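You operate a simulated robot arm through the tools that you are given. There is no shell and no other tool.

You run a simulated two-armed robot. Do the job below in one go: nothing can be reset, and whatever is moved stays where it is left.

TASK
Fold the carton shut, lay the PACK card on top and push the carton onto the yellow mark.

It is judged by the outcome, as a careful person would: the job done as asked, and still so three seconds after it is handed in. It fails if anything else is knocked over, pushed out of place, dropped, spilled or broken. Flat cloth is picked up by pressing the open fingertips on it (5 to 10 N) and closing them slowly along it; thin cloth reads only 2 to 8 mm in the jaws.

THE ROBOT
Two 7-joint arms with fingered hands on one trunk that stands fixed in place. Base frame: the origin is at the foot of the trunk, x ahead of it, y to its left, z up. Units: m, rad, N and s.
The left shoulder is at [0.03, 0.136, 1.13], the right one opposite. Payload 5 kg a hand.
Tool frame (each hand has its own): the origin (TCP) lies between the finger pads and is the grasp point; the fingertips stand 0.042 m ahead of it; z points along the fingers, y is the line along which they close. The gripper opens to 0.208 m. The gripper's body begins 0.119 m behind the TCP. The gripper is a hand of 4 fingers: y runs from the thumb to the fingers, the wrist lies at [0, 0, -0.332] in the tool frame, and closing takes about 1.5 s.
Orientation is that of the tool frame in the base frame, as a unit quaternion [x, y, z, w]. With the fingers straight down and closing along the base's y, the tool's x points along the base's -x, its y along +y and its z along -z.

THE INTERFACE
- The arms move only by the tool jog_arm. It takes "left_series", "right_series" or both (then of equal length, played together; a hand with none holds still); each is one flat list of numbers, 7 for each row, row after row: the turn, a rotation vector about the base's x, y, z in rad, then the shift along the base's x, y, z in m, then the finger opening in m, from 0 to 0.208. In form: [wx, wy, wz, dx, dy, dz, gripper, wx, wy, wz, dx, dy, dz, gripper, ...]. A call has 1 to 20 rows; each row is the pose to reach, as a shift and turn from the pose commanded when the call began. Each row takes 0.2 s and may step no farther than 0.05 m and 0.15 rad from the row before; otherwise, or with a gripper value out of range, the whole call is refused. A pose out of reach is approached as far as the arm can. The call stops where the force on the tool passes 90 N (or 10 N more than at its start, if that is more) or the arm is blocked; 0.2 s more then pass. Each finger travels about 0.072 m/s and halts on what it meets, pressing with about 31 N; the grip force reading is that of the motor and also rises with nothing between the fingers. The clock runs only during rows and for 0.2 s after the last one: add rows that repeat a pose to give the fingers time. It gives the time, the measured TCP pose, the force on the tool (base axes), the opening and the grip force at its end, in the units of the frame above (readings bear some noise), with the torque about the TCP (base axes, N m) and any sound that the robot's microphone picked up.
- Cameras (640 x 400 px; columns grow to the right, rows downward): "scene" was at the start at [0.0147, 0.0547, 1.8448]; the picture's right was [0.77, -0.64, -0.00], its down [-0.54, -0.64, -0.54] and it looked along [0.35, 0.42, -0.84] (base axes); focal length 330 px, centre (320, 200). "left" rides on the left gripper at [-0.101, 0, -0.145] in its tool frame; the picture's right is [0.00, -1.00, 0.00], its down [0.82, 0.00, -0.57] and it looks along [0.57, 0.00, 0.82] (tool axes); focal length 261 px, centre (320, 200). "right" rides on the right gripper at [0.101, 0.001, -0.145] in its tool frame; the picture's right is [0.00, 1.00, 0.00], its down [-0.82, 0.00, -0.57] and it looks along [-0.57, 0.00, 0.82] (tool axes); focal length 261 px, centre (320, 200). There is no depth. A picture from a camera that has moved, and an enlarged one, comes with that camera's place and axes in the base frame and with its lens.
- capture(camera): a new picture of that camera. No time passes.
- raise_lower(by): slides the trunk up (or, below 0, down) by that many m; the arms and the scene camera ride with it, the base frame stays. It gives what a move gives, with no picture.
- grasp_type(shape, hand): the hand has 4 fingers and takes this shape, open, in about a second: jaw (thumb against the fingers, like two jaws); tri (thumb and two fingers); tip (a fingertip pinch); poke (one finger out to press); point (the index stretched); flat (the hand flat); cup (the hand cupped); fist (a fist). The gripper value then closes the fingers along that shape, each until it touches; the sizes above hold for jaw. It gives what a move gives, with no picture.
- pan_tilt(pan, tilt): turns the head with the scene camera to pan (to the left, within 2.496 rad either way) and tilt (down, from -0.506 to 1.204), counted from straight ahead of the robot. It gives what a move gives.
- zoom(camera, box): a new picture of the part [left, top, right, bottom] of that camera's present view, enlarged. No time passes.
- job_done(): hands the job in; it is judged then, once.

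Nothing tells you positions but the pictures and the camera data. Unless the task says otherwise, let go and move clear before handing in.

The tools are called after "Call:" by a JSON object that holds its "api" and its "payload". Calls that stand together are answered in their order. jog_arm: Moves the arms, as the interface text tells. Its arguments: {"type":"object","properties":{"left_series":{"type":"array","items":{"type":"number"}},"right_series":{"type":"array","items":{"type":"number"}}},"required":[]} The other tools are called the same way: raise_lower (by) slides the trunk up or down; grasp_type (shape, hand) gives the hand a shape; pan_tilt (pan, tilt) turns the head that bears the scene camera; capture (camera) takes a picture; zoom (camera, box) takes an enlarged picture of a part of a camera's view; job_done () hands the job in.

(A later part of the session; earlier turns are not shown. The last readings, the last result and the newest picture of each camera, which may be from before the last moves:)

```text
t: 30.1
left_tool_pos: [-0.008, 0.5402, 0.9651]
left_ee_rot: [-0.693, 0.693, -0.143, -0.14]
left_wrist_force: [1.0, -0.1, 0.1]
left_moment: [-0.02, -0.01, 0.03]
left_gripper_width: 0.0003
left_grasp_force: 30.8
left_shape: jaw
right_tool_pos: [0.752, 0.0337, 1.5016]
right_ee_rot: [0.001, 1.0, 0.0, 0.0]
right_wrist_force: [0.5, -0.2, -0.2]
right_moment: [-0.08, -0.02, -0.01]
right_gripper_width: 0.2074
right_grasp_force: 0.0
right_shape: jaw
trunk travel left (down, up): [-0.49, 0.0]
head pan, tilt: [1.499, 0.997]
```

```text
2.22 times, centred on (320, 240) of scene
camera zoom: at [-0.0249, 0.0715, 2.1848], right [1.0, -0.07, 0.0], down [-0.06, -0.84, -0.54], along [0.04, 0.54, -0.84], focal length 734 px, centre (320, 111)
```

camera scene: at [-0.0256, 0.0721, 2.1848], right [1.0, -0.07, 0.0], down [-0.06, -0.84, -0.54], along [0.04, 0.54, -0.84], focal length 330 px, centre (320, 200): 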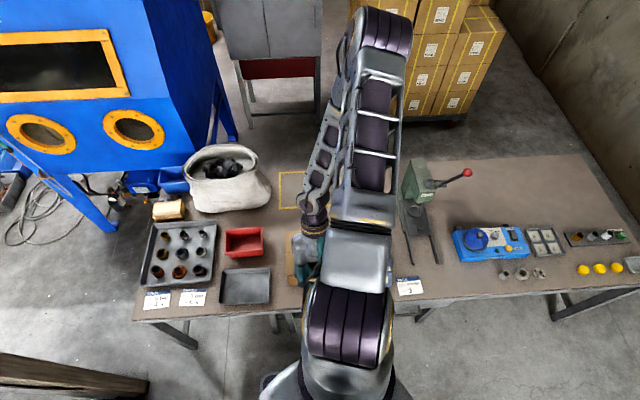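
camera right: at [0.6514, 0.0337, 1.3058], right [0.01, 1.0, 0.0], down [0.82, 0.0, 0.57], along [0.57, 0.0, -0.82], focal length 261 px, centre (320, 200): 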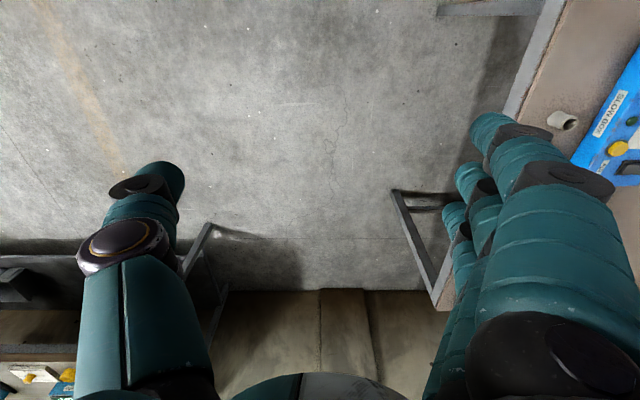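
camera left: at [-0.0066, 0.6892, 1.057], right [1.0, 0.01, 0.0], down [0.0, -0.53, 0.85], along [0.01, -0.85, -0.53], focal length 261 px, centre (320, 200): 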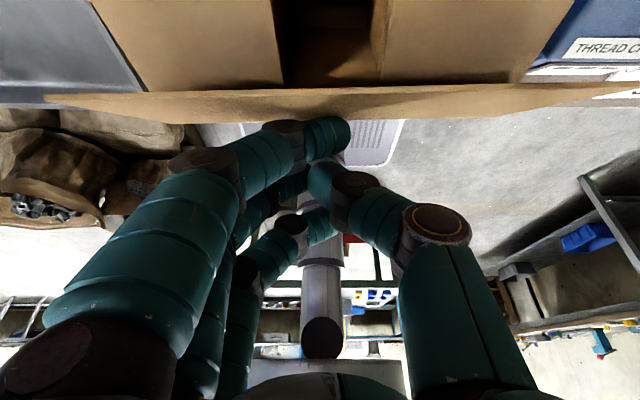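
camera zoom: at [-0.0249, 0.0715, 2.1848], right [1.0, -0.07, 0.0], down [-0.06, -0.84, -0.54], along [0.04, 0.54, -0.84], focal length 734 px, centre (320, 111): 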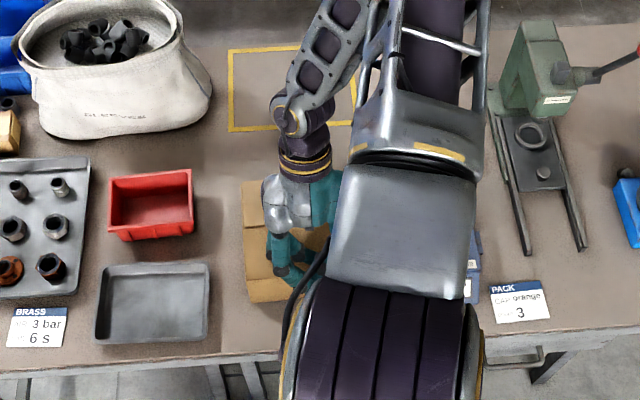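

The -y flap is now leaning inward at about 45°. I'll keep sweeping over it and then press it flat.

Call:
{"api": "jog_arm", "payload": {"left_series": [0, 0, 0, 0, 0.015, 0, 0, 0, 0, 0, 0, 0.03, 0, 0, 0, 0, 0, 0, 0.045, 0, 0, 0, 0, 0, 0, 0.06, 0, 0, 0, 0, 0, 0, 0.07, -0.004, 0, 0, 0, 0, 0, 0.075, -0.009, 0, 0, 0, 0, 0, 0.075, -0.014, 0, 0, 0, 0, 0, 0.075, -0.018, 0]}}

Call:
{"api": "capture", "payload": {"camera": "left"}}

Call:
{"api": "zoom", "payload": {"camera": "scene", "box": [220, 150, 420, 330]}}

```text
t: 31.9
left_tool_pos: [-0.0079, 0.6162, 0.947]
left_ee_rot: [0.694, -0.692, 0.142, 0.14]
left_wrist_force: [-1.9, -0.7, 9.4]
left_moment: [0.23, 0.07, 0.04]
left_gripper_width: 0.0
left_grasp_force: 30.9
left_shape: jaw
right_tool_pos: [0.7513, 0.0319, 1.5024]
right_ee_rot: [0.0, 1.0, -0.001, 0.0]
right_wrist_force: [-1.0, 0.0, 0.3]
right_moment: [0.01, -0.05, 0.01]
right_gripper_width: 0.2081
right_grasp_force: 0.1
right_shape: jaw
trunk travel left (down, up): [-0.49, 0.0]
head pan, tilt: [1.499, 0.997]
```

```text
taken
camera left: at [-0.008, 0.7646, 1.0401], right [1.0, 0.01, 0.0], down [0.0, -0.53, 0.85], along [0.01, -0.85, -0.53], focal length 261 px, centre (320, 200)
```

left: 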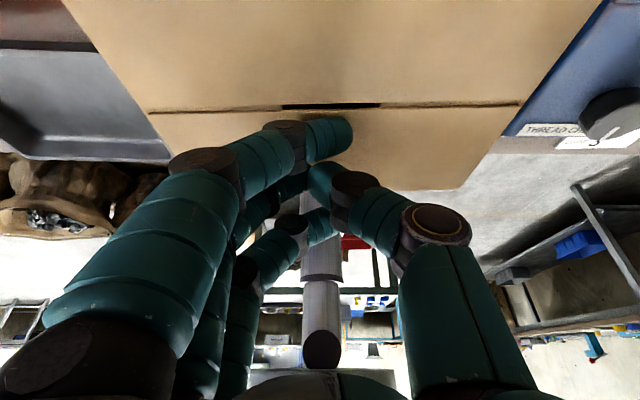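

```text
2.22 times, centred on (320, 240) of scene
camera zoom: at [-0.026, 0.0697, 2.185], right [1.0, -0.07, 0.0], down [-0.06, -0.84, -0.54], along [0.04, 0.54, -0.84], focal length 734 px, centre (320, 111)
```

zoom: 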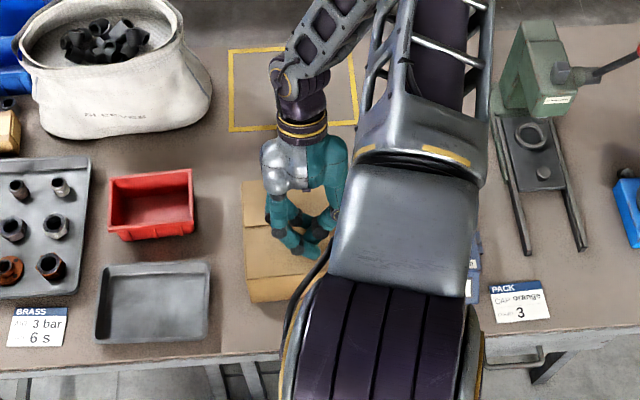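

Both long flaps are down. I'll press a bit more firmly on this one, then lift off and check.

Call:
{"api": "jog_arm", "payload": {"left_series": [0, 0, 0, 0, 0, -0.003, 0, 0, 0, 0, 0, 0, -0.006, 0, 0, 0, 0, 0, 0, 0.02, 0, 0, 0, 0, 0, 0, 0.06, 0, 0, 0, 0, 0, 0, 0.1, 0, 0, 0, 0, 0, 0.0, 0.14, 0, 0, 0, 0, 0, 0.0, 0.18, 0]}}

Call:
{"api": "capture", "payload": {"camera": "left"}}

Call:
{"api": "zoom", "payload": {"camera": "scene", "box": [220, 150, 420, 330]}}

```text
t: 33.5
left_tool_pos: [-0.0067, 0.6119, 1.1283]
left_ee_rot: [0.693, -0.692, 0.143, 0.14]
left_wrist_force: [0.4, -0.3, -1.3]
left_moment: [0.13, -0.05, 0.01]
left_gripper_width: 0.0
left_grasp_force: 30.8
left_shape: jaw
right_tool_pos: [0.7514, 0.0298, 1.5022]
right_ee_rot: [0.0, 1.0, 0.001, 0.0]
right_wrist_force: [0.2, -0.5, -0.2]
right_moment: [0.13, -0.02, -0.01]
right_gripper_width: 0.2078
right_grasp_force: 0.0
right_shape: jaw
trunk travel left (down, up): [-0.49, 0.0]
head pan, tilt: [1.499, 0.997]
```

```text
taken
camera left: at [-0.0065, 0.762, 1.2214], right [1.0, 0.01, 0.0], down [0.0, -0.53, 0.85], along [0.01, -0.85, -0.53], focal length 261 px, centre (320, 200)
```

left: 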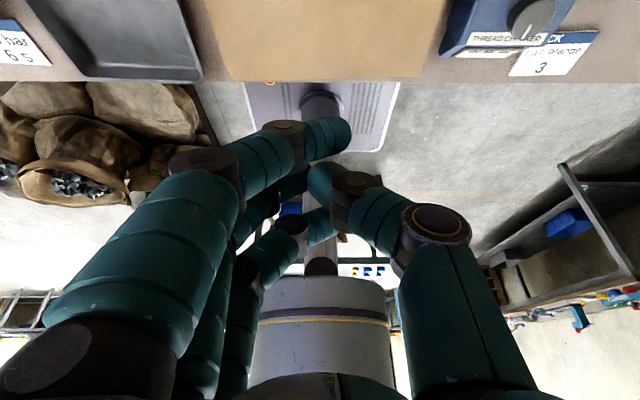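

```text
2.22 times, centred on (320, 240) of scene
camera zoom: at [-0.0259, 0.0681, 2.1849], right [1.0, -0.07, 0.0], down [-0.06, -0.84, -0.54], along [0.04, 0.54, -0.84], focal length 734 px, centre (320, 111)
```

zoom: 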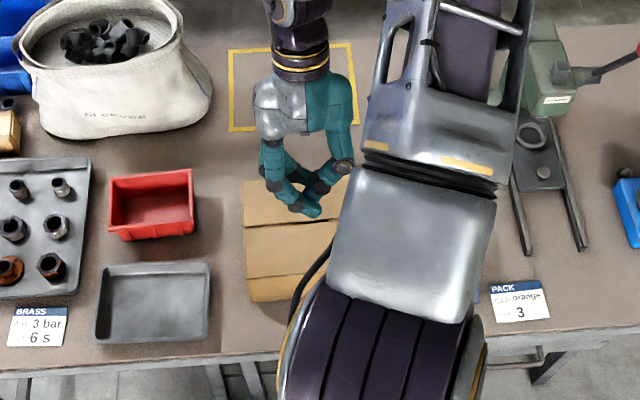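

Both flaps stay shut, so the carton is closed. Next is the PACK card: I'll straighten the hand and turn it back so it closes along y, on the way to a spot above the card.

Call:
{"api": "jog_arm", "payload": {"left_series": [0.1, 0, 0, 0.03, 0, 0.02, 0, 0.2, 0, 0, 0.06, 0, 0.02, 0, 0.3, 0, 0, 0.1, 0, 0.02, 0, 0.4, 0, 0, 0.14, 0, 0.02, 0]}}

Call:
{"api": "jog_arm", "payload": {"left_series": [0, 0, -0.14, 0.03, -0.01, 0, 0.03, 0, 0, -0.28, 0.06, -0.02, 0, 0.06, 0, 0, -0.42, 0.09, -0.03, 0, 0.1, 0, 0, -0.56, 0.12, -0.04, 0, 0.13, 0, 0, -0.7, 0.15, -0.05, 0, 0.13, 0, 0, -0.84, 0.18, -0.06, 0, 0.13, 0, 0, -0.98, 0.21, -0.07, 0, 0.13, 0, 0, -1.12, 0.24, -0.08, 0, 0.13, 0, 0, -1.26, 0.26, -0.09, 0, 0.13, 0, 0, -1.4, 0.265, -0.1, 0, 0.13, 0, 0, -1.54, 0.265, -0.1, 0, 0.13, 0, 0, -1.571, 0.265, -0.1, 0, 0.13]}}

Call:
{"api": "capture", "payload": {"camera": "left"}}

Call:
{"api": "capture", "payload": {"camera": "scene"}}

```text
t: 34.5
left_tool_pos: [0.1322, 0.6142, 1.147]
left_ee_rot: [0.708, -0.707, 0.0, 0.0]
left_wrist_force: [-1.0, 0.2, 1.0]
left_moment: [0.01, -0.1, -0.02]
left_gripper_width: 0.0001
left_grasp_force: 30.6
left_shape: jaw
right_tool_pos: [0.7515, 0.0309, 1.5021]
right_ee_rot: [0.001, 1.0, 0.0, 0.001]
right_wrist_force: [-1.2, -1.4, 0.5]
right_moment: [0.14, -0.05, 0.03]
right_gripper_width: 0.2076
right_grasp_force: 0.2
right_shape: jaw
trunk travel left (down, up): [-0.49, 0.0]
head pan, tilt: [1.499, 0.997]
```

```text
t: 37.0
left_tool_pos: [0.3991, 0.5157, 1.1469]
left_ee_rot: [0.001, 1.0, -0.002, -0.002]
left_wrist_force: [-0.6, 0.5, 0.0]
left_moment: [-0.02, 0.0, -0.05]
left_gripper_width: 0.1297
left_grasp_force: 0.0
left_shape: jaw
right_tool_pos: [0.7515, 0.0315, 1.502]
right_ee_rot: [-0.001, 1.0, 0.0, 0.001]
right_wrist_force: [0.5, 0.6, 0.2]
right_moment: [0.0, 0.03, 0.02]
right_gripper_width: 0.208
right_grasp_force: 0.0
right_shape: jaw
trunk travel left (down, up): [-0.49, 0.0]
head pan, tilt: [1.499, 0.997]
```

```text
taken
camera left: at [0.5011, 0.5154, 1.2898], right [0.0, -1.0, 0.0], down [-0.82, 0.0, 0.57], along [-0.57, 0.0, -0.82], focal length 261 px, centre (320, 200)
```

left: 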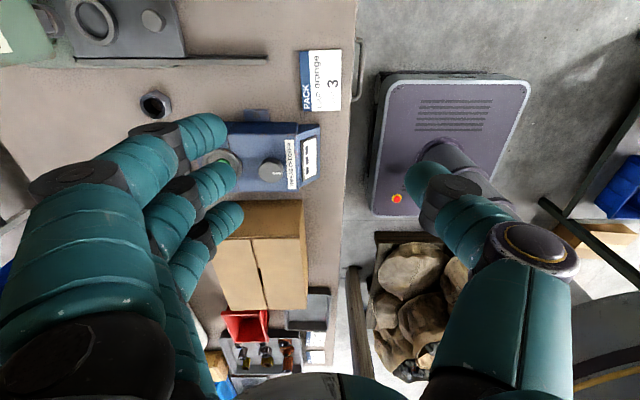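

```text
taken
camera scene: at [-0.0248, 0.0708, 2.1848], right [1.0, -0.07, 0.0], down [-0.06, -0.84, -0.54], along [0.04, 0.54, -0.84], focal length 330 px, centre (320, 200)
```

scene: 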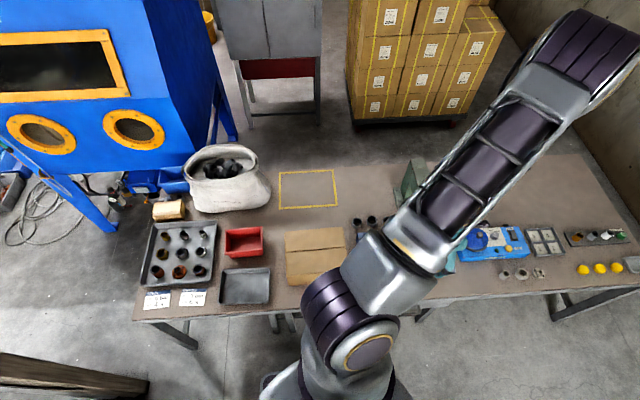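

Call:
{"api": "zoom", "payload": {"camera": "scene", "box": [240, 150, 400, 310]}}

Call:
{"api": "zoom", "payload": {"camera": "left", "box": [200, 30, 380, 320]}}

Call:
{"api": "zoom", "payload": {"camera": "left", "box": [280, 30, 370, 130]}}

```text
2.50 times, centred on (320, 230) of scene
camera zoom: at [-0.0248, 0.0708, 2.1848], right [1.0, -0.07, 0.0], down [-0.06, -0.84, -0.54], along [0.04, 0.54, -0.84], focal length 826 px, centre (320, 125)
```

zoom: 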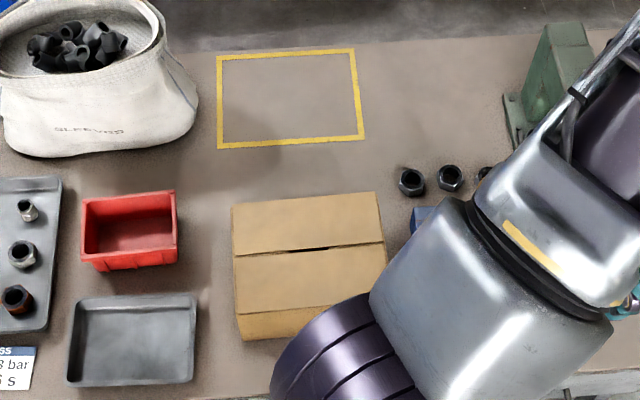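

```text
1.38 times, centred on (290, 175) of left
camera zoom: at [0.5011, 0.5154, 1.2898], right [0.0, -1.0, 0.0], down [-0.82, 0.0, 0.57], along [-0.57, 0.0, -0.82], focal length 360 px, centre (361, 234)
```

zoom: 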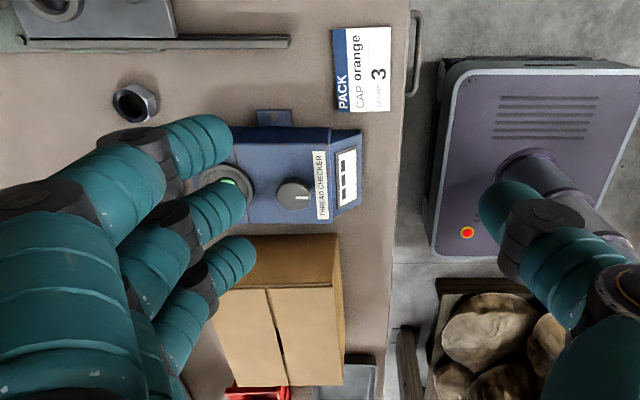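

```text
4.00 times, centred on (325, 80) of left
camera zoom: at [0.5011, 0.5154, 1.2898], right [0.0, -1.0, 0.0], down [-0.82, 0.0, 0.57], along [-0.57, 0.0, -0.82], focal length 1043 px, centre (300, 680)
```

zoom: 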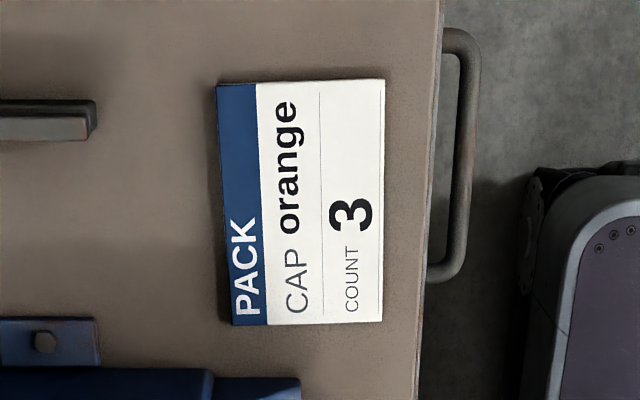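

The carton top is centred at about (-0.004, 0.651) and the mark at (-0.020, 1.072). The card is centred at (0.400, 0.5145), and it sits close to the thread checker and a press rail. I'll narrow the opening to 0.10 m, shift slightly to +x and descend to just above the card.

Call:
{"api": "jog_arm", "payload": {"left_series": [0, 0, 0, 0.005, 0, -0.04, 0.12, 0, 0, 0, 0.01, -0.001, -0.08, 0.11, 0, 0, 0, 0.014, -0.001, -0.12, 0.1, 0, 0, 0, 0.014, -0.001, -0.16, 0.1, 0, 0, 0, 0.014, -0.001, -0.2, 0.1, 0, 0, 0, 0.014, -0.001, -0.24, 0.1, 0, 0, 0, 0.014, -0.001, -0.28, 0.1, 0, 0, 0, 0.014, -0.001, -0.31, 0.1]}}

Call:
{"api": "capture", "payload": {"camera": "left"}}

Call:
{"api": "zoom", "payload": {"camera": "left", "box": [200, 60, 440, 260]}}

```text
t: 38.9
left_tool_pos: [0.4123, 0.5155, 0.8371]
left_ee_rot: [0.0, 1.0, -0.002, -0.001]
left_wrist_force: [0.2, 1.1, 1.0]
left_moment: [-0.02, 0.07, -0.01]
left_gripper_width: 0.1009
left_grasp_force: 0.0
left_shape: jaw
right_tool_pos: [0.7509, 0.0329, 1.5016]
right_ee_rot: [0.001, 1.0, 0.001, 0.0]
right_wrist_force: [0.5, -0.2, 0.3]
right_moment: [0.01, -0.02, -0.01]
right_gripper_width: 0.2077
right_grasp_force: 0.1
right_shape: jaw
trunk travel left (down, up): [-0.49, 0.0]
head pan, tilt: [1.499, 0.997]
```

```text
taken
camera left: at [0.5153, 0.5157, 0.9802], right [0.0, -1.0, 0.0], down [-0.82, 0.0, 0.57], along [-0.57, -0.01, -0.82], focal length 261 px, centre (320, 200)
```

left: 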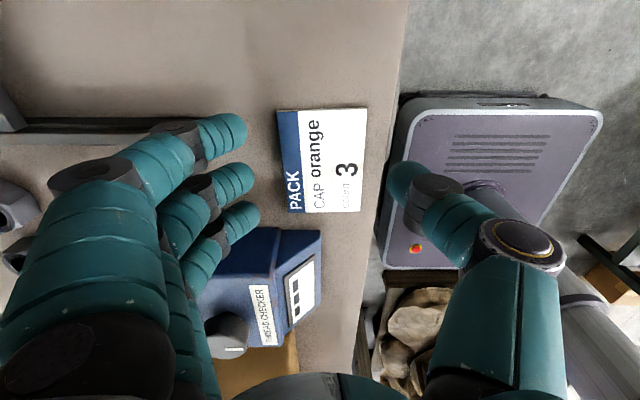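

```text
2.00 times, centred on (320, 160) of left
camera zoom: at [0.5153, 0.5157, 0.9802], right [0.0, -1.0, 0.0], down [-0.82, 0.0, 0.57], along [-0.57, -0.01, -0.82], focal length 521 px, centre (320, 280)
```

zoom: 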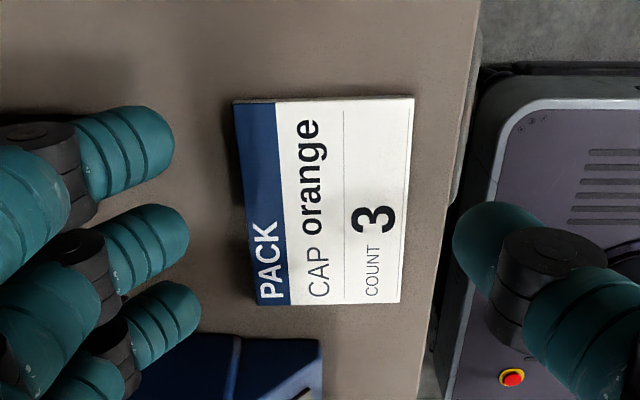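

The card lies between the fingers (inner faces at y≈0.571) and the thumb (inner face at y≈0.460), with clearance to the thread checker's face at x≈0.32. I'll narrow a little more and lower towards the table in small steps.

Call:
{"api": "jog_arm", "payload": {"left_series": [0, 0, 0, 0, -0.001, -0.01, 0.094, 0, 0, 0, 0, -0.001, -0.02, 0.09, 0, 0, 0, 0, -0.001, -0.03, 0.09, 0, 0, 0, 0, -0.001, -0.038, 0.09, 0, 0, 0, 0, -0.001, -0.04, 0.09]}}

Call:
{"api": "zoom", "payload": {"camera": "left", "box": [200, 60, 440, 260]}}

```text
t: 40.0
left_tool_pos: [0.4113, 0.5158, 0.801]
left_ee_rot: [0.0, 1.0, 0.001, 0.001]
left_wrist_force: [-9.6, 4.1, 77.6]
left_moment: [4.49, 0.55, 0.5]
left_gripper_width: 0.0912
left_grasp_force: 0.1
left_shape: jaw
right_tool_pos: [0.7473, 0.0299, 1.5041]
right_ee_rot: [0.0, 1.0, 0.001, 0.001]
right_wrist_force: [0.7, 0.4, 0.1]
right_moment: [0.0, 0.01, -0.01]
right_gripper_width: 0.2077
right_grasp_force: 0.2
right_shape: jaw
trunk travel left (down, up): [-0.49, 0.0]
head pan, tilt: [1.499, 0.997]
```

```text
2.00 times, centred on (320, 160) of left
camera zoom: at [0.5136, 0.5155, 0.9452], right [0.01, -1.0, 0.0], down [-0.82, -0.01, 0.57], along [-0.57, 0.0, -0.82], focal length 521 px, centre (320, 280)
```

zoom: 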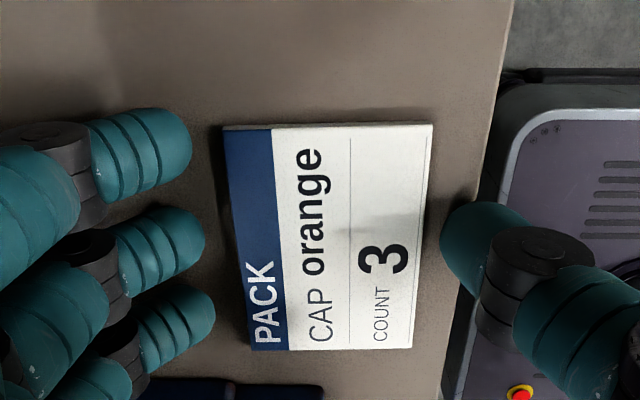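

The fingers touched the table with 78 N, slightly higher than I expected, so I'll ease up by about 4 mm. Then I'll close slowly on the card's edges.

Call:
{"api": "jog_arm", "payload": {"left_series": [0, 0, 0, 0, 0, 0.002, 0.09, 0, 0, 0, 0, 0, 0.0035, 0.09, 0, 0, 0, 0, 0, 0.0035, 0.09]}}

```text
t: 40.9
left_tool_pos: [0.4127, 0.5121, 0.8015]
left_ee_rot: [0.0, 1.0, 0.0, 0.0]
left_wrist_force: [-3.6, 7.9, 59.3]
left_moment: [3.78, 0.16, 0.22]
left_gripper_width: 0.0923
left_grasp_force: 0.0
left_shape: jaw
right_tool_pos: [0.7493, 0.0294, 1.5032]
right_ee_rot: [0.001, 1.0, 0.001, 0.001]
right_wrist_force: [-0.1, 0.3, 0.0]
right_moment: [0.05, 0.02, 0.03]
right_gripper_width: 0.2078
right_grasp_force: 0.0
right_shape: jaw
trunk travel left (down, up): [-0.49, 0.0]
head pan, tilt: [1.499, 0.997]
```

Call:
{"api": "jog_arm", "payload": {"left_series": [0, 0, 0, 0, 0, 0.003, 0.09, 0, 0, 0, 0, 0, 0.006, 0.09, 0, 0, 0, 0, 0, 0.006, 0.09]}}

Call:
{"api": "zoom", "payload": {"camera": "left", "box": [200, 60, 440, 260]}}

```text
t: 41.6
left_tool_pos: [0.4104, 0.5107, 0.8037]
left_ee_rot: [0.0, 1.0, -0.004, -0.003]
left_wrist_force: [0.6, 0.5, -0.7]
left_moment: [0.03, 0.01, -0.02]
left_gripper_width: 0.0904
left_grasp_force: 0.1
left_shape: jaw
right_tool_pos: [0.7515, 0.032, 1.5014]
right_ee_rot: [0.0, 1.0, 0.0, 0.0]
right_wrist_force: [0.6, -0.5, -0.1]
right_moment: [0.0, -0.04, -0.01]
right_gripper_width: 0.2078
right_grasp_force: 0.1
right_shape: jaw
trunk travel left (down, up): [-0.49, 0.0]
head pan, tilt: [1.499, 0.997]
```

```text
2.00 times, centred on (320, 160) of left
camera zoom: at [0.5133, 0.5121, 0.9483], right [0.0, -1.0, 0.01], down [-0.82, 0.0, 0.58], along [-0.58, -0.01, -0.82], focal length 521 px, centre (320, 280)
```

zoom: 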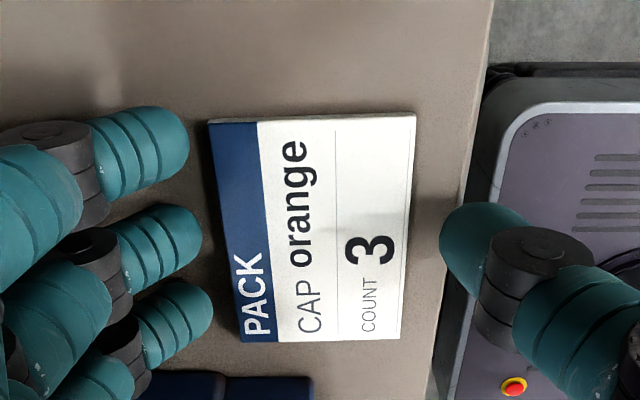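

The fingertips are now just clear of the table, around the card, which looks about 5 mm thick. I'll close slowly on its long edges.

Call:
{"api": "jog_arm", "payload": {"left_series": [0, 0, 0, 0, 0.002, -0.001, 0.086, 0, 0, 0, 0, 0.003, -0.001, 0.082, 0, 0, 0, 0, 0.003, -0.001, 0.078, 0, 0, 0, 0, 0.003, -0.001, 0.074, 0, 0, 0, 0, 0.003, -0.001, 0.07, 0, 0, 0, 0, 0.003, -0.001, 0.066, 0, 0, 0, 0, 0.003, -0.001, 0.062, 0, 0, 0, 0, 0.003, -0.001, 0.06, 0, 0, 0, 0, 0.003, -0.001, 0.06]}}

Call:
{"api": "zoom", "payload": {"camera": "left", "box": [200, 60, 440, 260]}}

```text
t: 43.6
left_tool_pos: [0.4127, 0.5174, 0.8053]
left_ee_rot: [0.0, 1.0, -0.002, -0.002]
left_wrist_force: [-0.2, 0.0, -0.2]
left_moment: [-0.04, 0.01, 0.01]
left_gripper_width: 0.0608
left_grasp_force: 0.0
left_shape: jaw
right_tool_pos: [0.7507, 0.0331, 1.5016]
right_ee_rot: [-0.001, 1.0, -0.001, 0.0]
right_wrist_force: [-0.3, -0.5, 0.3]
right_moment: [-0.01, 0.01, 0.03]
right_gripper_width: 0.2077
right_grasp_force: 0.1
right_shape: jaw
trunk travel left (down, up): [-0.49, 0.0]
head pan, tilt: [1.499, 0.997]
```

```text
2.00 times, centred on (320, 160) of left
camera zoom: at [0.5144, 0.5169, 0.9489], right [0.0, -1.0, 0.0], down [-0.82, 0.0, 0.57], along [-0.57, -0.01, -0.82], focal length 521 px, centre (320, 280)
```

zoom: 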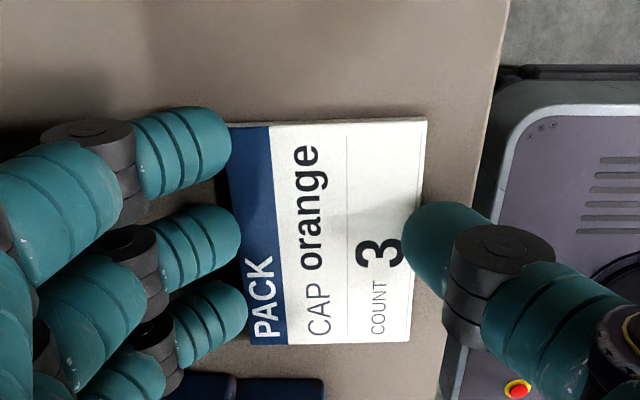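

The tips passed over the card's edges without gripping, because they were a few mm too high. I'll reopen slightly beyond the card's width and come down to a light press on the table before closing.

Call:
{"api": "jog_arm", "payload": {"left_series": [0, 0, 0, 0, 0, 0, 0.075, 0, 0, 0, 0, -0.002, 0, 0.088, 0, 0, 0, 0, -0.003, -0.001, 0.088, 0, 0, 0, 0, -0.003, -0.002, 0.088, 0, 0, 0, 0, -0.003, -0.003, 0.088, 0, 0, 0, 0, -0.003, -0.003, 0.088]}}

Call:
{"api": "zoom", "payload": {"camera": "left", "box": [200, 60, 440, 260]}}

```text
t: 45.0
left_tool_pos: [0.4117, 0.5131, 0.8029]
left_ee_rot: [-0.001, 1.0, -0.001, -0.001]
left_wrist_force: [-2.3, 0.9, 20.1]
left_moment: [1.16, 0.02, 0.11]
left_gripper_width: 0.0872
left_grasp_force: 0.0
left_shape: jaw
right_tool_pos: [0.7507, 0.0319, 1.5022]
right_ee_rot: [0.0, 1.0, 0.0, 0.001]
right_wrist_force: [0.5, -0.3, -0.1]
right_moment: [-0.03, -0.01, -0.04]
right_gripper_width: 0.2079
right_grasp_force: 0.1
right_shape: jaw
trunk travel left (down, up): [-0.49, 0.0]
head pan, tilt: [1.499, 0.997]
```

```text
2.00 times, centred on (320, 160) of left
camera zoom: at [0.5143, 0.5139, 0.947], right [0.0, -1.0, 0.0], down [-0.82, 0.0, 0.57], along [-0.57, 0.0, -0.82], focal length 521 px, centre (320, 280)
```

zoom: 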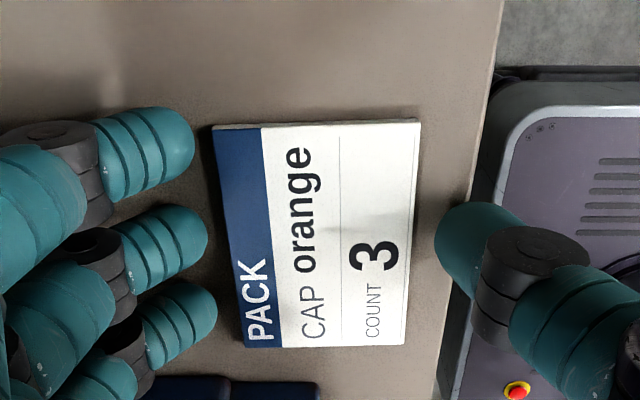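

Call:
{"api": "zoom", "payload": {"camera": "left", "box": [340, 120, 420, 200]}}

Call:
{"api": "zoom", "payload": {"camera": "left", "box": [220, 100, 320, 240]}}

Call:
{"api": "capture", "payload": {"camera": "scene"}}

```text
5.00 times, centred on (380, 160) of left
camera zoom: at [0.5143, 0.5139, 0.947], right [0.0, -1.0, 0.0], down [-0.82, 0.0, 0.57], along [-0.57, 0.0, -0.82], focal length 1303 px, centre (20, 400)
```

zoom: 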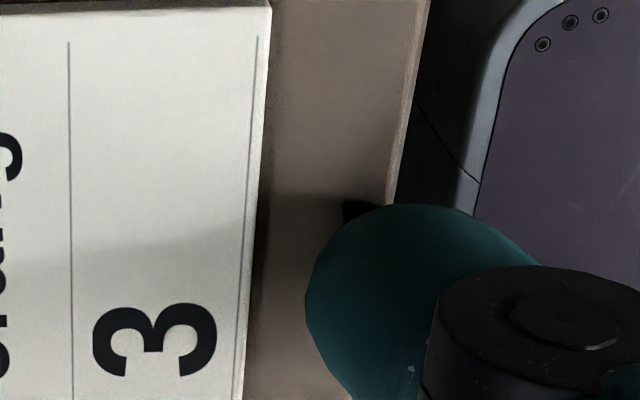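

```text
2.86 times, centred on (270, 170) of left
camera zoom: at [0.5143, 0.5139, 0.947], right [0.0, -1.0, 0.0], down [-0.82, 0.0, 0.57], along [-0.57, 0.0, -0.82], focal length 745 px, centre (463, 286)
```

zoom: 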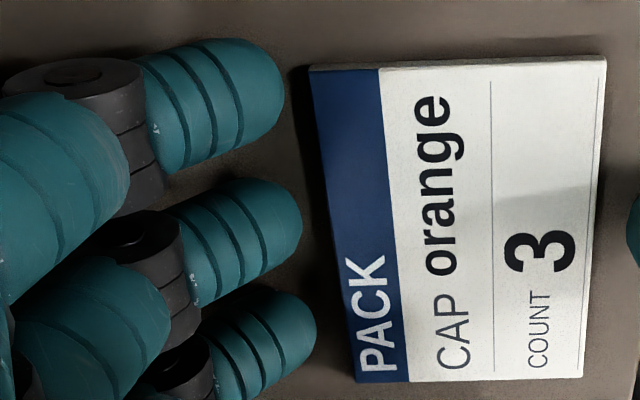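

```text
taken
camera scene: at [-0.0264, 0.0695, 2.185], right [1.0, -0.07, 0.0], down [-0.06, -0.84, -0.54], along [0.04, 0.54, -0.84], focal length 330 px, centre (320, 200)
```

scene: 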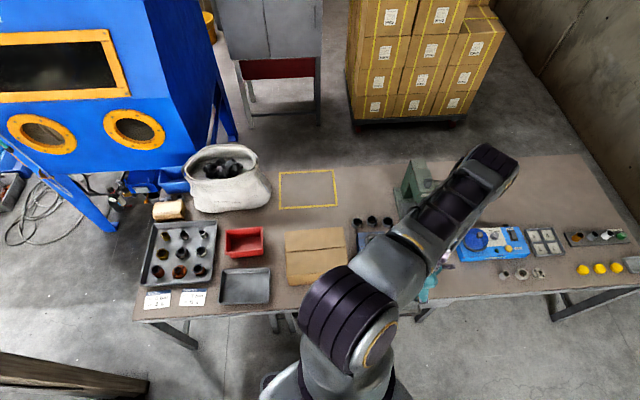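

Only the fingers are touching (moment arm y≈+0.058); the thumb is slightly higher. I'll tilt the hand a little about x to bring the thumb down to the table too, and check the moment.

Call:
{"api": "jog_arm", "payload": {"left_series": [0.03, 0, 0, 0, 0, 0, 0.088, 0.06, 0, 0, 0, 0, 0, 0.088, 0.06, 0, 0, 0, 0, -0.0015, 0.088, 0.06, 0, 0, 0, 0, -0.003, 0.088, 0.06, 0, 0, 0, 0, -0.003, 0.088]}}

```text
t: 46.2
left_tool_pos: [0.4118, 0.5113, 0.8007]
left_ee_rot: [0.0, 1.0, 0.029, -0.001]
left_wrist_force: [-2.8, -6.4, 37.0]
left_moment: [-2.44, 0.08, -0.15]
left_gripper_width: 0.0899
left_grasp_force: 0.0
left_shape: jaw
right_tool_pos: [0.7507, 0.0306, 1.5033]
right_ee_rot: [0.0, 1.0, 0.0, 0.001]
right_wrist_force: [-0.1, -0.5, 0.4]
right_moment: [-0.01, 0.03, 0.01]
right_gripper_width: 0.2079
right_grasp_force: 0.1
right_shape: jaw
trunk travel left (down, up): [-0.49, 0.0]
head pan, tilt: [1.499, 0.997]
```

Now only the thumb touches, so the balance is near a tilt of 0.045 rad. I'll adjust to that, keep a light press and close slowly.

Call:
{"api": "jog_arm", "payload": {"left_series": [-0.015, 0, 0, 0, 0.001, 0.001, 0.088, -0.015, 0, 0, 0, 0.001, 0.001, 0.088]}}

```text
t: 46.9
left_tool_pos: [0.4116, 0.5125, 0.8018]
left_ee_rot: [0.0, 1.0, 0.022, 0.0]
left_wrist_force: [-0.5, -4.6, 29.9]
left_moment: [-0.64, -0.03, -0.06]
left_gripper_width: 0.0896
left_grasp_force: 0.1
left_shape: jaw
right_tool_pos: [0.7508, 0.0307, 1.5025]
right_ee_rot: [0.0, 1.0, 0.0, 0.0]
right_wrist_force: [1.0, 0.2, -0.1]
right_moment: [0.01, 0.03, -0.01]
right_gripper_width: 0.2077
right_grasp_force: 0.1
right_shape: jaw
trunk travel left (down, up): [-0.49, 0.0]
head pan, tilt: [1.499, 0.997]
```

Both sides now touch evenly at about 30 N. I'll ease off slightly and close slowly on the card.

Call:
{"api": "jog_arm", "payload": {"left_series": [0, 0, 0, 0, 0, 0.0008, 0.086, 0, 0, 0, 0, 0, 0.0008, 0.083, 0, 0, 0, 0, 0, 0.0006, 0.08, 0, 0, 0, 0, 0, 0.0004, 0.077, 0, 0, 0, 0, 0, 0.0002, 0.074, 0, 0, 0, 0, 0, 0, 0.07, 0, 0, 0, 0, 0, 0, 0.066, 0, 0, 0, 0, 0, 0, 0.06, 0, 0, 0, 0, 0, 0, 0.055, 0, 0, 0, 0, 0, 0, 0.055]}}

Call:
{"api": "zoom", "payload": {"camera": "left", "box": [200, 60, 440, 260]}}

```text
t: 49.0
left_tool_pos: [0.412, 0.5123, 0.8015]
left_ee_rot: [0.0, 1.0, 0.021, -0.001]
left_wrist_force: [-1.0, -7.7, 32.4]
left_moment: [-0.81, 0.13, -0.1]
left_gripper_width: 0.0643
left_grasp_force: 30.7
left_shape: jaw
right_tool_pos: [0.7501, 0.0313, 1.5028]
right_ee_rot: [-0.001, 1.0, 0.0, 0.001]
right_wrist_force: [-1.1, -0.1, -0.5]
right_moment: [0.03, 0.03, 0.02]
right_gripper_width: 0.2079
right_grasp_force: 0.0
right_shape: jaw
trunk travel left (down, up): [-0.49, 0.0]
head pan, tilt: [1.499, 0.997]
```

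```text
2.00 times, centred on (320, 160) of left
camera zoom: at [0.5141, 0.5074, 0.9449], right [0.0, -1.0, -0.04], down [-0.82, -0.03, 0.57], along [-0.57, 0.03, -0.82], focal length 521 px, centre (320, 280)
```

zoom: 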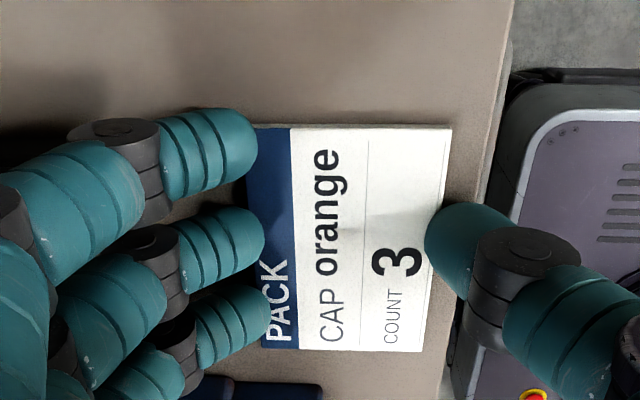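

Grip force is 31 N at an opening of 0.064 m, and the fingertips bracket the card's edges. I'll lift a little and see if it comes along.

Call:
{"api": "jog_arm", "payload": {"left_series": [0, 0, 0, 0, 0, 0.003, 0.05, 0, 0, 0, 0, 0, 0.008, 0.05, 0, 0, 0, 0, 0, 0.014, 0.05, 0, 0, 0, 0, 0, 0.02, 0.05]}}

Call:
{"api": "zoom", "payload": {"camera": "left", "box": [200, 60, 440, 260]}}

```text
t: 50.0
left_tool_pos: [0.4129, 0.5133, 0.8198]
left_ee_rot: [0.0, 1.0, 0.021, -0.002]
left_wrist_force: [-0.3, -1.1, -0.5]
left_moment: [0.01, -0.01, 0.03]
left_gripper_width: 0.053
left_grasp_force: 30.5
left_shape: jaw
right_tool_pos: [0.7519, 0.0311, 1.5016]
right_ee_rot: [0.0, 1.0, -0.001, 0.0]
right_wrist_force: [0.0, 0.4, -0.4]
right_moment: [-0.01, 0.02, -0.03]
right_gripper_width: 0.2075
right_grasp_force: 0.1
right_shape: jaw
trunk travel left (down, up): [-0.49, 0.0]
head pan, tilt: [1.499, 0.997]
```

```text
2.00 times, centred on (320, 160) of left
camera zoom: at [0.515, 0.5081, 0.9632], right [0.0, -1.0, -0.04], down [-0.82, -0.03, 0.57], along [-0.57, 0.03, -0.82], focal length 521 px, centre (320, 280)
```

zoom: 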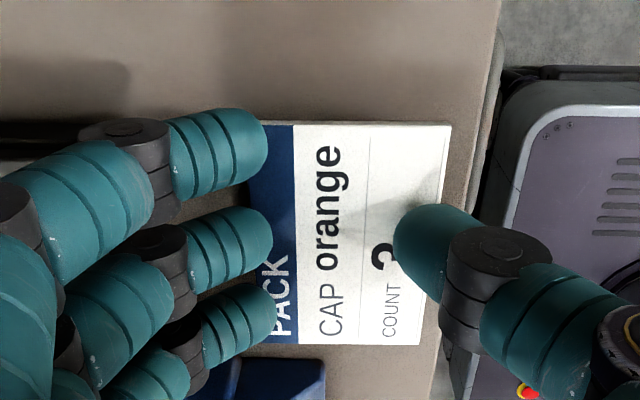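

Call:
{"api": "zoom", "payload": {"camera": "left", "box": [270, 100, 400, 220]}}

Call:
{"api": "zoom", "payload": {"camera": "scene", "box": [360, 220, 480, 320]}}

```text
3.33 times, centred on (335, 160) of left
camera zoom: at [0.515, 0.5081, 0.9632], right [0.0, -1.0, -0.04], down [-0.82, -0.03, 0.57], along [-0.57, 0.03, -0.82], focal length 869 px, centre (270, 333)
```

zoom: 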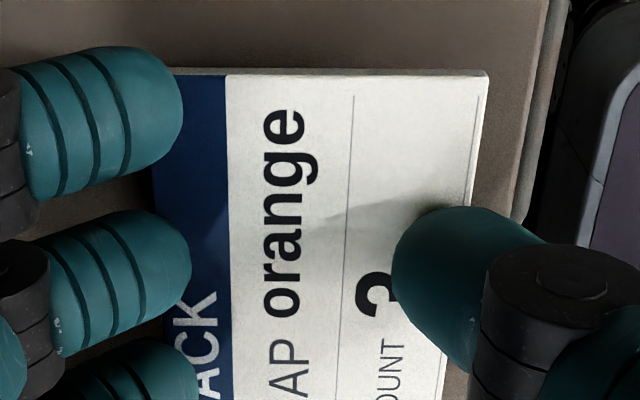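

```text
4.00 times, centred on (420, 270) of scene
camera zoom: at [-0.0248, 0.0703, 2.1848], right [1.0, -0.07, 0.0], down [-0.06, -0.84, -0.54], along [0.04, 0.54, -0.84], focal length 1322 px, centre (-80, -80)
```

zoom: 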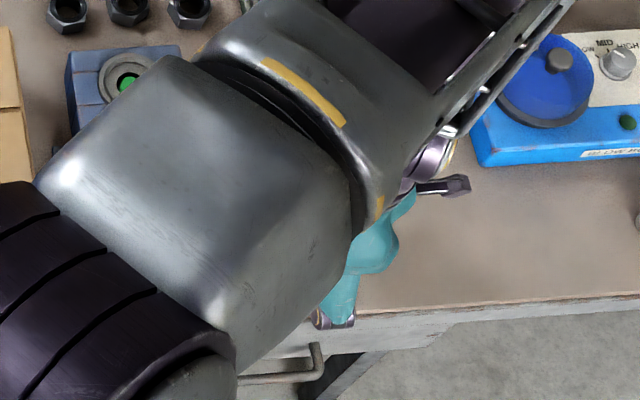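

The thumb rode up over the edge and the card stayed on the table, pushed about 1 cm towards the edge. A better way is to slide the card partly over the table edge and pinch it from above and below. I'll lift clear and look at the edge and the drawer handle first.

Call:
{"api": "jog_arm", "payload": {"left_series": [0, 0, 0, 0, 0, 0.04, 0.08, 0, 0, 0, 0.02, 0.02, 0.08, 0.1, 0, 0, 0, 0.05, 0.04, 0.12, 0.1, 0, 0, 0, 0.08, 0.06, 0.16, 0.1, 0, 0, 0, 0.11, 0.08, 0.2, 0.1, 0, 0, 0, 0.14, 0.1, 0.24, 0.1]}}

Call:
{"api": "pan_tilt", "payload": {"pan": 0.95, "tilt": 1.1}}

Call:
{"api": "capture", "payload": {"camera": "scene"}}

Call:
{"api": "capture", "payload": {"camera": "left"}}

```text
refused: row 3 steps farther than a row can; nothing moved
```

```text
t: 51.0
left_tool_pos: [0.4118, 0.5133, 0.8189]
left_ee_rot: [0.0, 1.0, 0.02, -0.002]
left_wrist_force: [-0.4, -0.2, 0.1]
left_moment: [0.03, 0.0, 0.0]
left_gripper_width: 0.053
left_grasp_force: 31.0
left_shape: jaw
right_tool_pos: [0.7515, 0.0323, 1.5009]
right_ee_rot: [0.0, 1.0, 0.0, 0.0]
right_wrist_force: [-0.4, 0.1, 0.7]
right_moment: [0.03, -0.04, 0.02]
right_gripper_width: 0.2078
right_grasp_force: 0.1
right_shape: jaw
trunk travel left (down, up): [-0.49, 0.0]
head pan, tilt: [0.949, 1.1]
```

```text
taken
camera scene: at [0.0067, 0.0524, 2.178], right [0.81, -0.58, 0.0], down [-0.52, -0.72, -0.45], along [0.26, 0.37, -0.89], focal length 330 px, centre (320, 200)
```

scene: 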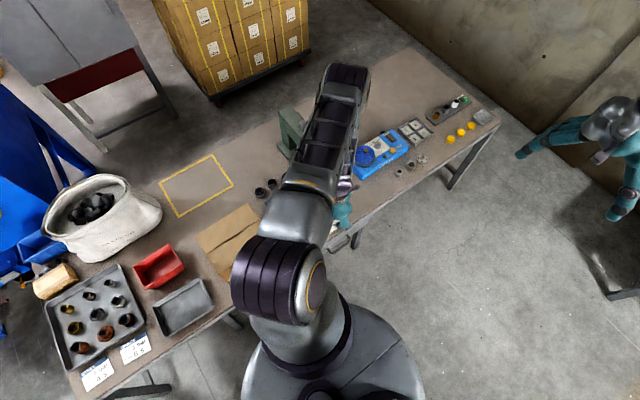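

```text
taken
camera left: at [0.5149, 0.5082, 0.9632], right [0.0, -1.0, -0.04], down [-0.82, -0.03, 0.57], along [-0.57, 0.03, -0.82], focal length 261 px, centre (320, 200)
```

left: 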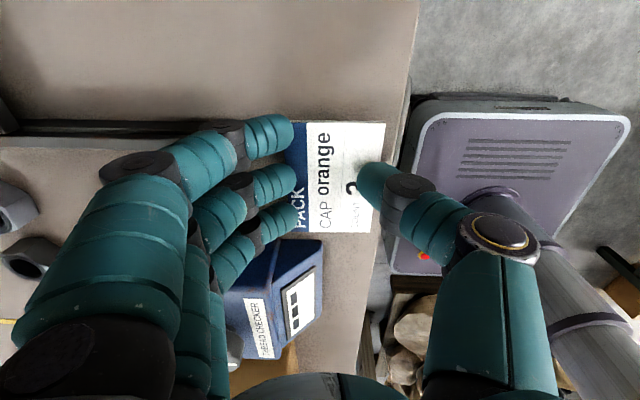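

The card's apparent size suggests it may actually be off the table, and the fingers are blocked at 0.053 m with 31 N. I'll lift a bit higher with the grip kept to confirm.

Call:
{"api": "jog_arm", "payload": {"left_series": [0, 0, 0, 0, 0, 0.01, 0.05, 0, 0, 0, 0, 0, 0.02, 0.05, 0, 0, 0, 0, 0, 0.03, 0.05, 0, 0, 0, 0, 0, 0.045, 0.05, 0, 0, 0, 0, 0, 0.06, 0.05]}}

Call:
{"api": "capture", "payload": {"camera": "left"}}

Call:
{"api": "zoom", "payload": {"camera": "scene", "box": [270, 150, 400, 270]}}

```text
t: 52.2
left_tool_pos: [0.4109, 0.5144, 0.88]
left_ee_rot: [0.001, 1.0, 0.021, -0.001]
left_wrist_force: [0.9, 0.2, -0.7]
left_moment: [0.03, -0.01, 0.01]
left_gripper_width: 0.0532
left_grasp_force: 31.0
left_shape: jaw
right_tool_pos: [0.7509, 0.033, 1.5025]
right_ee_rot: [0.0, 1.0, 0.0, 0.0]
right_wrist_force: [0.5, -0.6, 0.1]
right_moment: [0.01, 0.01, -0.01]
right_gripper_width: 0.208
right_grasp_force: 0.2
right_shape: jaw
trunk travel left (down, up): [-0.49, 0.0]
head pan, tilt: [0.949, 1.1]
```

```text
taken
camera left: at [0.5146, 0.508, 1.0236], right [0.0, -1.0, -0.04], down [-0.82, -0.03, 0.57], along [-0.57, 0.03, -0.82], focal length 261 px, centre (320, 200)
```

left: 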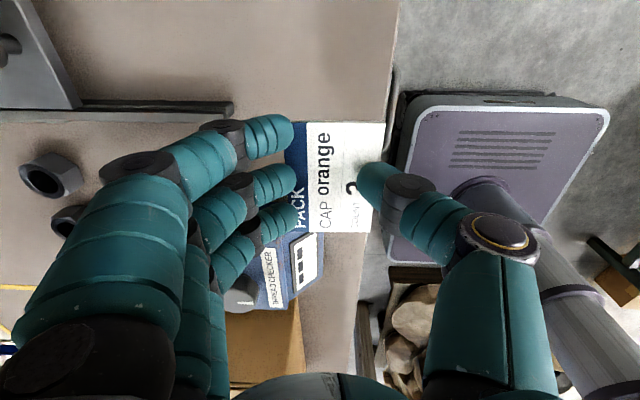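

```text
3.33 times, centred on (335, 210) of scene
camera zoom: at [0.0064, 0.0522, 2.178], right [0.81, -0.58, 0.0], down [-0.52, -0.72, -0.45], along [0.26, 0.37, -0.89], focal length 1102 px, centre (270, 167)
```

zoom: 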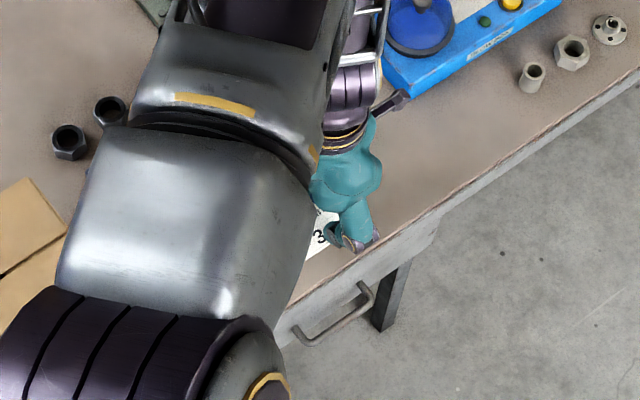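

The card is held; it stayed fixed in the hand's view as the table moved away. I'll lift further and carry it slowly over the carton's centre, keeping the small tilt so it stays level.

Call:
{"api": "jog_arm", "payload": {"left_series": [0, 0, 0, 0, 0, 0.03, 0.05, 0, 0, 0, 0, 0, 0.06, 0.05, 0, 0, 0, 0, 0, 0.09, 0.05, 0, 0, 0, 0, 0, 0.12, 0.05, 0, 0, 0, 0, 0, 0.15, 0.05, 0, 0, 0, -0.02, 0.007, 0.17, 0.05, 0, 0, 0, -0.05, 0.018, 0.18, 0.05, 0, 0, 0, -0.08, 0.029, 0.18, 0.05, 0, 0, 0, -0.11, 0.04, 0.18, 0.05, 0, 0, 0, -0.14, 0.05, 0.18, 0.05, 0, 0, 0, -0.17, 0.061, 0.18, 0.05, 0, 0, 0, -0.2, 0.072, 0.18, 0.05, 0, 0, 0, -0.23, 0.083, 0.18, 0.05, 0, 0, 0, -0.26, 0.094, 0.18, 0.05, 0, 0, 0, -0.29, 0.105, 0.18, 0.05, 0, 0, 0, -0.32, 0.116, 0.18, 0.05, 0, 0, 0, -0.35, 0.127, 0.18, 0.05, 0, 0, 0, -0.38, 0.138, 0.18, 0.05, 0, 0, 0, -0.399, 0.144, 0.18, 0.05]}}

Call:
{"api": "pan_tilt", "payload": {"pan": 1.5, "tilt": 1.0}}

Call:
{"api": "capture", "payload": {"camera": "left"}}

Call:
{"api": "capture", "payload": {"camera": "scene"}}

```text
t: 56.2
left_tool_pos: [0.0122, 0.6592, 1.0599]
left_ee_rot: [-0.001, 1.0, 0.021, -0.001]
left_wrist_force: [-0.4, 0.7, -0.4]
left_moment: [0.04, 0.07, -0.01]
left_gripper_width: 0.0532
left_grasp_force: 30.5
left_shape: jaw
right_tool_pos: [0.751, 0.033, 1.5021]
right_ee_rot: [-0.001, 1.0, -0.001, 0.001]
right_wrist_force: [-0.2, -0.6, 0.5]
right_moment: [0.05, -0.07, -0.01]
right_gripper_width: 0.208
right_grasp_force: 0.0
right_shape: jaw
trunk travel left (down, up): [-0.49, 0.0]
head pan, tilt: [0.949, 1.1]
```

```text
t: 57.2
left_tool_pos: [0.013, 0.6584, 1.0582]
left_ee_rot: [0.0, 1.0, 0.02, -0.001]
left_wrist_force: [0.0, 0.3, -0.4]
left_moment: [-0.04, 0.03, 0.0]
left_gripper_width: 0.0532
left_grasp_force: 31.1
left_shape: jaw
right_tool_pos: [0.7517, 0.0333, 1.5008]
right_ee_rot: [0.001, 1.0, 0.001, -0.001]
right_wrist_force: [1.0, -0.2, -0.1]
right_moment: [0.02, 0.0, 0.01]
right_gripper_width: 0.2081
right_grasp_force: 0.1
right_shape: jaw
trunk travel left (down, up): [-0.49, 0.0]
head pan, tilt: [1.499, 1.0]
```

```text
taken
camera left: at [0.1152, 0.6524, 1.2027], right [0.0, -1.0, -0.04], down [-0.82, -0.03, 0.57], along [-0.57, 0.03, -0.82], focal length 261 px, centre (320, 200)
```

left: 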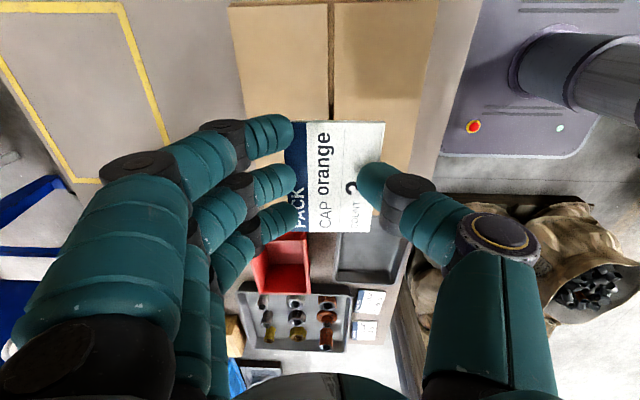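

```text
taken
camera scene: at [-0.0255, 0.0708, 2.1846], right [1.0, -0.07, 0.0], down [-0.06, -0.84, -0.54], along [0.04, 0.54, -0.84], focal length 330 px, centre (320, 200)
```

scene: 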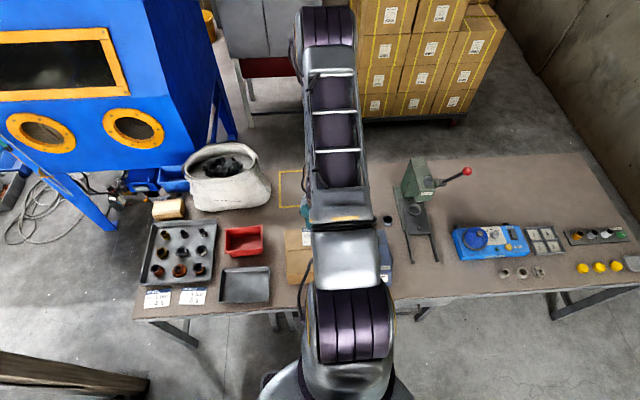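

The card is over the carton and still held. I'll lower it to just above the lid, then feel for contact.

Call:
{"api": "jog_arm", "payload": {"left_series": [0, 0, 0, 0, 0, -0.025, 0.05, 0, 0, 0, 0, 0, -0.05, 0.05, 0, 0, 0, 0, 0, -0.075, 0.05, 0, 0, 0, 0, 0, -0.095, 0.05, 0, 0, 0, 0, 0, -0.102, 0.05]}}

Call:
{"api": "capture", "payload": {"camera": "left"}}

```text
t: 58.4
left_tool_pos: [0.0128, 0.6583, 0.9586]
left_ee_rot: [0.0, 1.0, 0.021, -0.001]
left_wrist_force: [0.2, -0.3, 0.2]
left_moment: [0.03, 0.0, 0.03]
left_gripper_width: 0.0528
left_grasp_force: 30.8
left_shape: jaw
right_tool_pos: [0.7508, 0.0315, 1.5017]
right_ee_rot: [0.0, 1.0, 0.0, -0.001]
right_wrist_force: [0.3, -0.5, 0.0]
right_moment: [-0.01, -0.02, -0.04]
right_gripper_width: 0.2081
right_grasp_force: 0.1
right_shape: jaw
trunk travel left (down, up): [-0.49, 0.0]
head pan, tilt: [1.499, 1.0]
```

```text
taken
camera left: at [0.1151, 0.652, 1.1013], right [0.0, -1.0, -0.04], down [-0.82, -0.03, 0.57], along [-0.57, 0.03, -0.82], focal length 261 px, centre (320, 200)
```

left: 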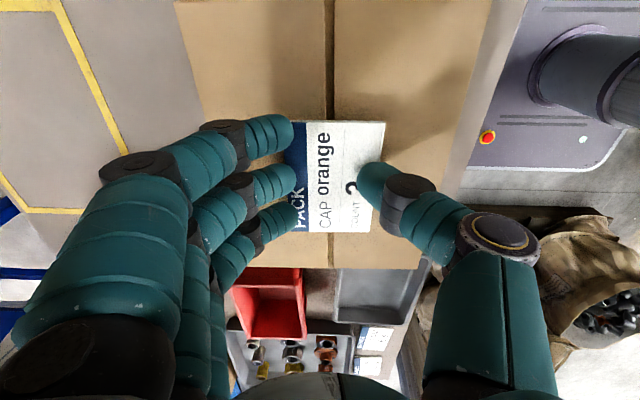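

Call:
{"api": "jog_arm", "payload": {"left_series": [0, 0, 0, 0, 0, -0.003, 0.05, 0, 0, 0, 0, 0, -0.006, 0.05, 0, 0, 0, 0, 0, -0.008, 0.05]}}

```text
t: 59.2
left_tool_pos: [0.013, 0.6583, 0.9506]
left_ee_rot: [0.0, 1.0, 0.021, -0.003]
left_wrist_force: [-0.7, -0.7, -0.3]
left_moment: [-0.02, -0.01, 0.0]
left_gripper_width: 0.0529
left_grasp_force: 31.3
left_shape: jaw
right_tool_pos: [0.7517, 0.0321, 1.5021]
right_ee_rot: [0.0, 1.0, 0.0, -0.001]
right_wrist_force: [-0.8, -0.1, -1.1]
right_moment: [0.01, 0.02, -0.02]
right_gripper_width: 0.2077
right_grasp_force: 0.1
right_shape: jaw
trunk travel left (down, up): [-0.49, 0.0]
head pan, tilt: [1.499, 1.0]
```

Call:
{"api": "jog_arm", "payload": {"left_series": [0, 0, 0, 0, 0, -0.0015, 0.05, 0, 0, 0, 0, 0, -0.003, 0.05, 0, 0, 0, 0, 0, -0.004, 0.05]}}

```text
t: 60.0
left_tool_pos: [0.0137, 0.658, 0.9456]
left_ee_rot: [0.0, 1.0, 0.021, -0.002]
left_wrist_force: [1.0, -0.7, -0.3]
left_moment: [-0.02, 0.03, 0.0]
left_gripper_width: 0.053
left_grasp_force: 30.9
left_shape: jaw
right_tool_pos: [0.7522, 0.0333, 1.5008]
right_ee_rot: [0.0, 1.0, 0.001, 0.001]
right_wrist_force: [-0.3, 0.8, -0.8]
right_moment: [0.03, 0.0, 0.02]
right_gripper_width: 0.208
right_grasp_force: 0.0
right_shape: jaw
trunk travel left (down, up): [-0.49, 0.0]
head pan, tilt: [1.499, 1.0]
```

Call:
{"api": "jog_arm", "payload": {"left_series": [0, 0, 0, 0, 0, -0.0015, 0.05, 0, 0, 0, 0, 0, -0.003, 0.05]}}

Call:
{"api": "capture", "payload": {"camera": "left"}}

```text
t: 60.6
left_tool_pos: [0.0123, 0.6583, 0.9448]
left_ee_rot: [-0.001, 1.0, 0.021, -0.001]
left_wrist_force: [0.3, -1.0, 8.0]
left_moment: [-0.46, 0.06, 0.0]
left_gripper_width: 0.0531
left_grasp_force: 30.8
left_shape: jaw
right_tool_pos: [0.7514, 0.0318, 1.5022]
right_ee_rot: [-0.001, 1.0, 0.0, 0.0]
right_wrist_force: [-0.3, 0.5, 0.1]
right_moment: [0.01, 0.02, -0.03]
right_gripper_width: 0.2079
right_grasp_force: 0.0
right_shape: jaw
trunk travel left (down, up): [-0.49, 0.0]
head pan, tilt: [1.499, 1.0]
```

```text
taken
camera left: at [0.1153, 0.6523, 1.0874], right [0.0, -1.0, -0.04], down [-0.82, -0.03, 0.57], along [-0.57, 0.03, -0.82], focal length 261 px, centre (320, 200)
```

left: 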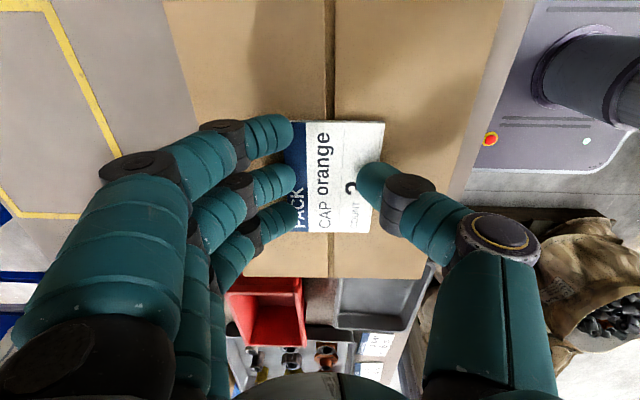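

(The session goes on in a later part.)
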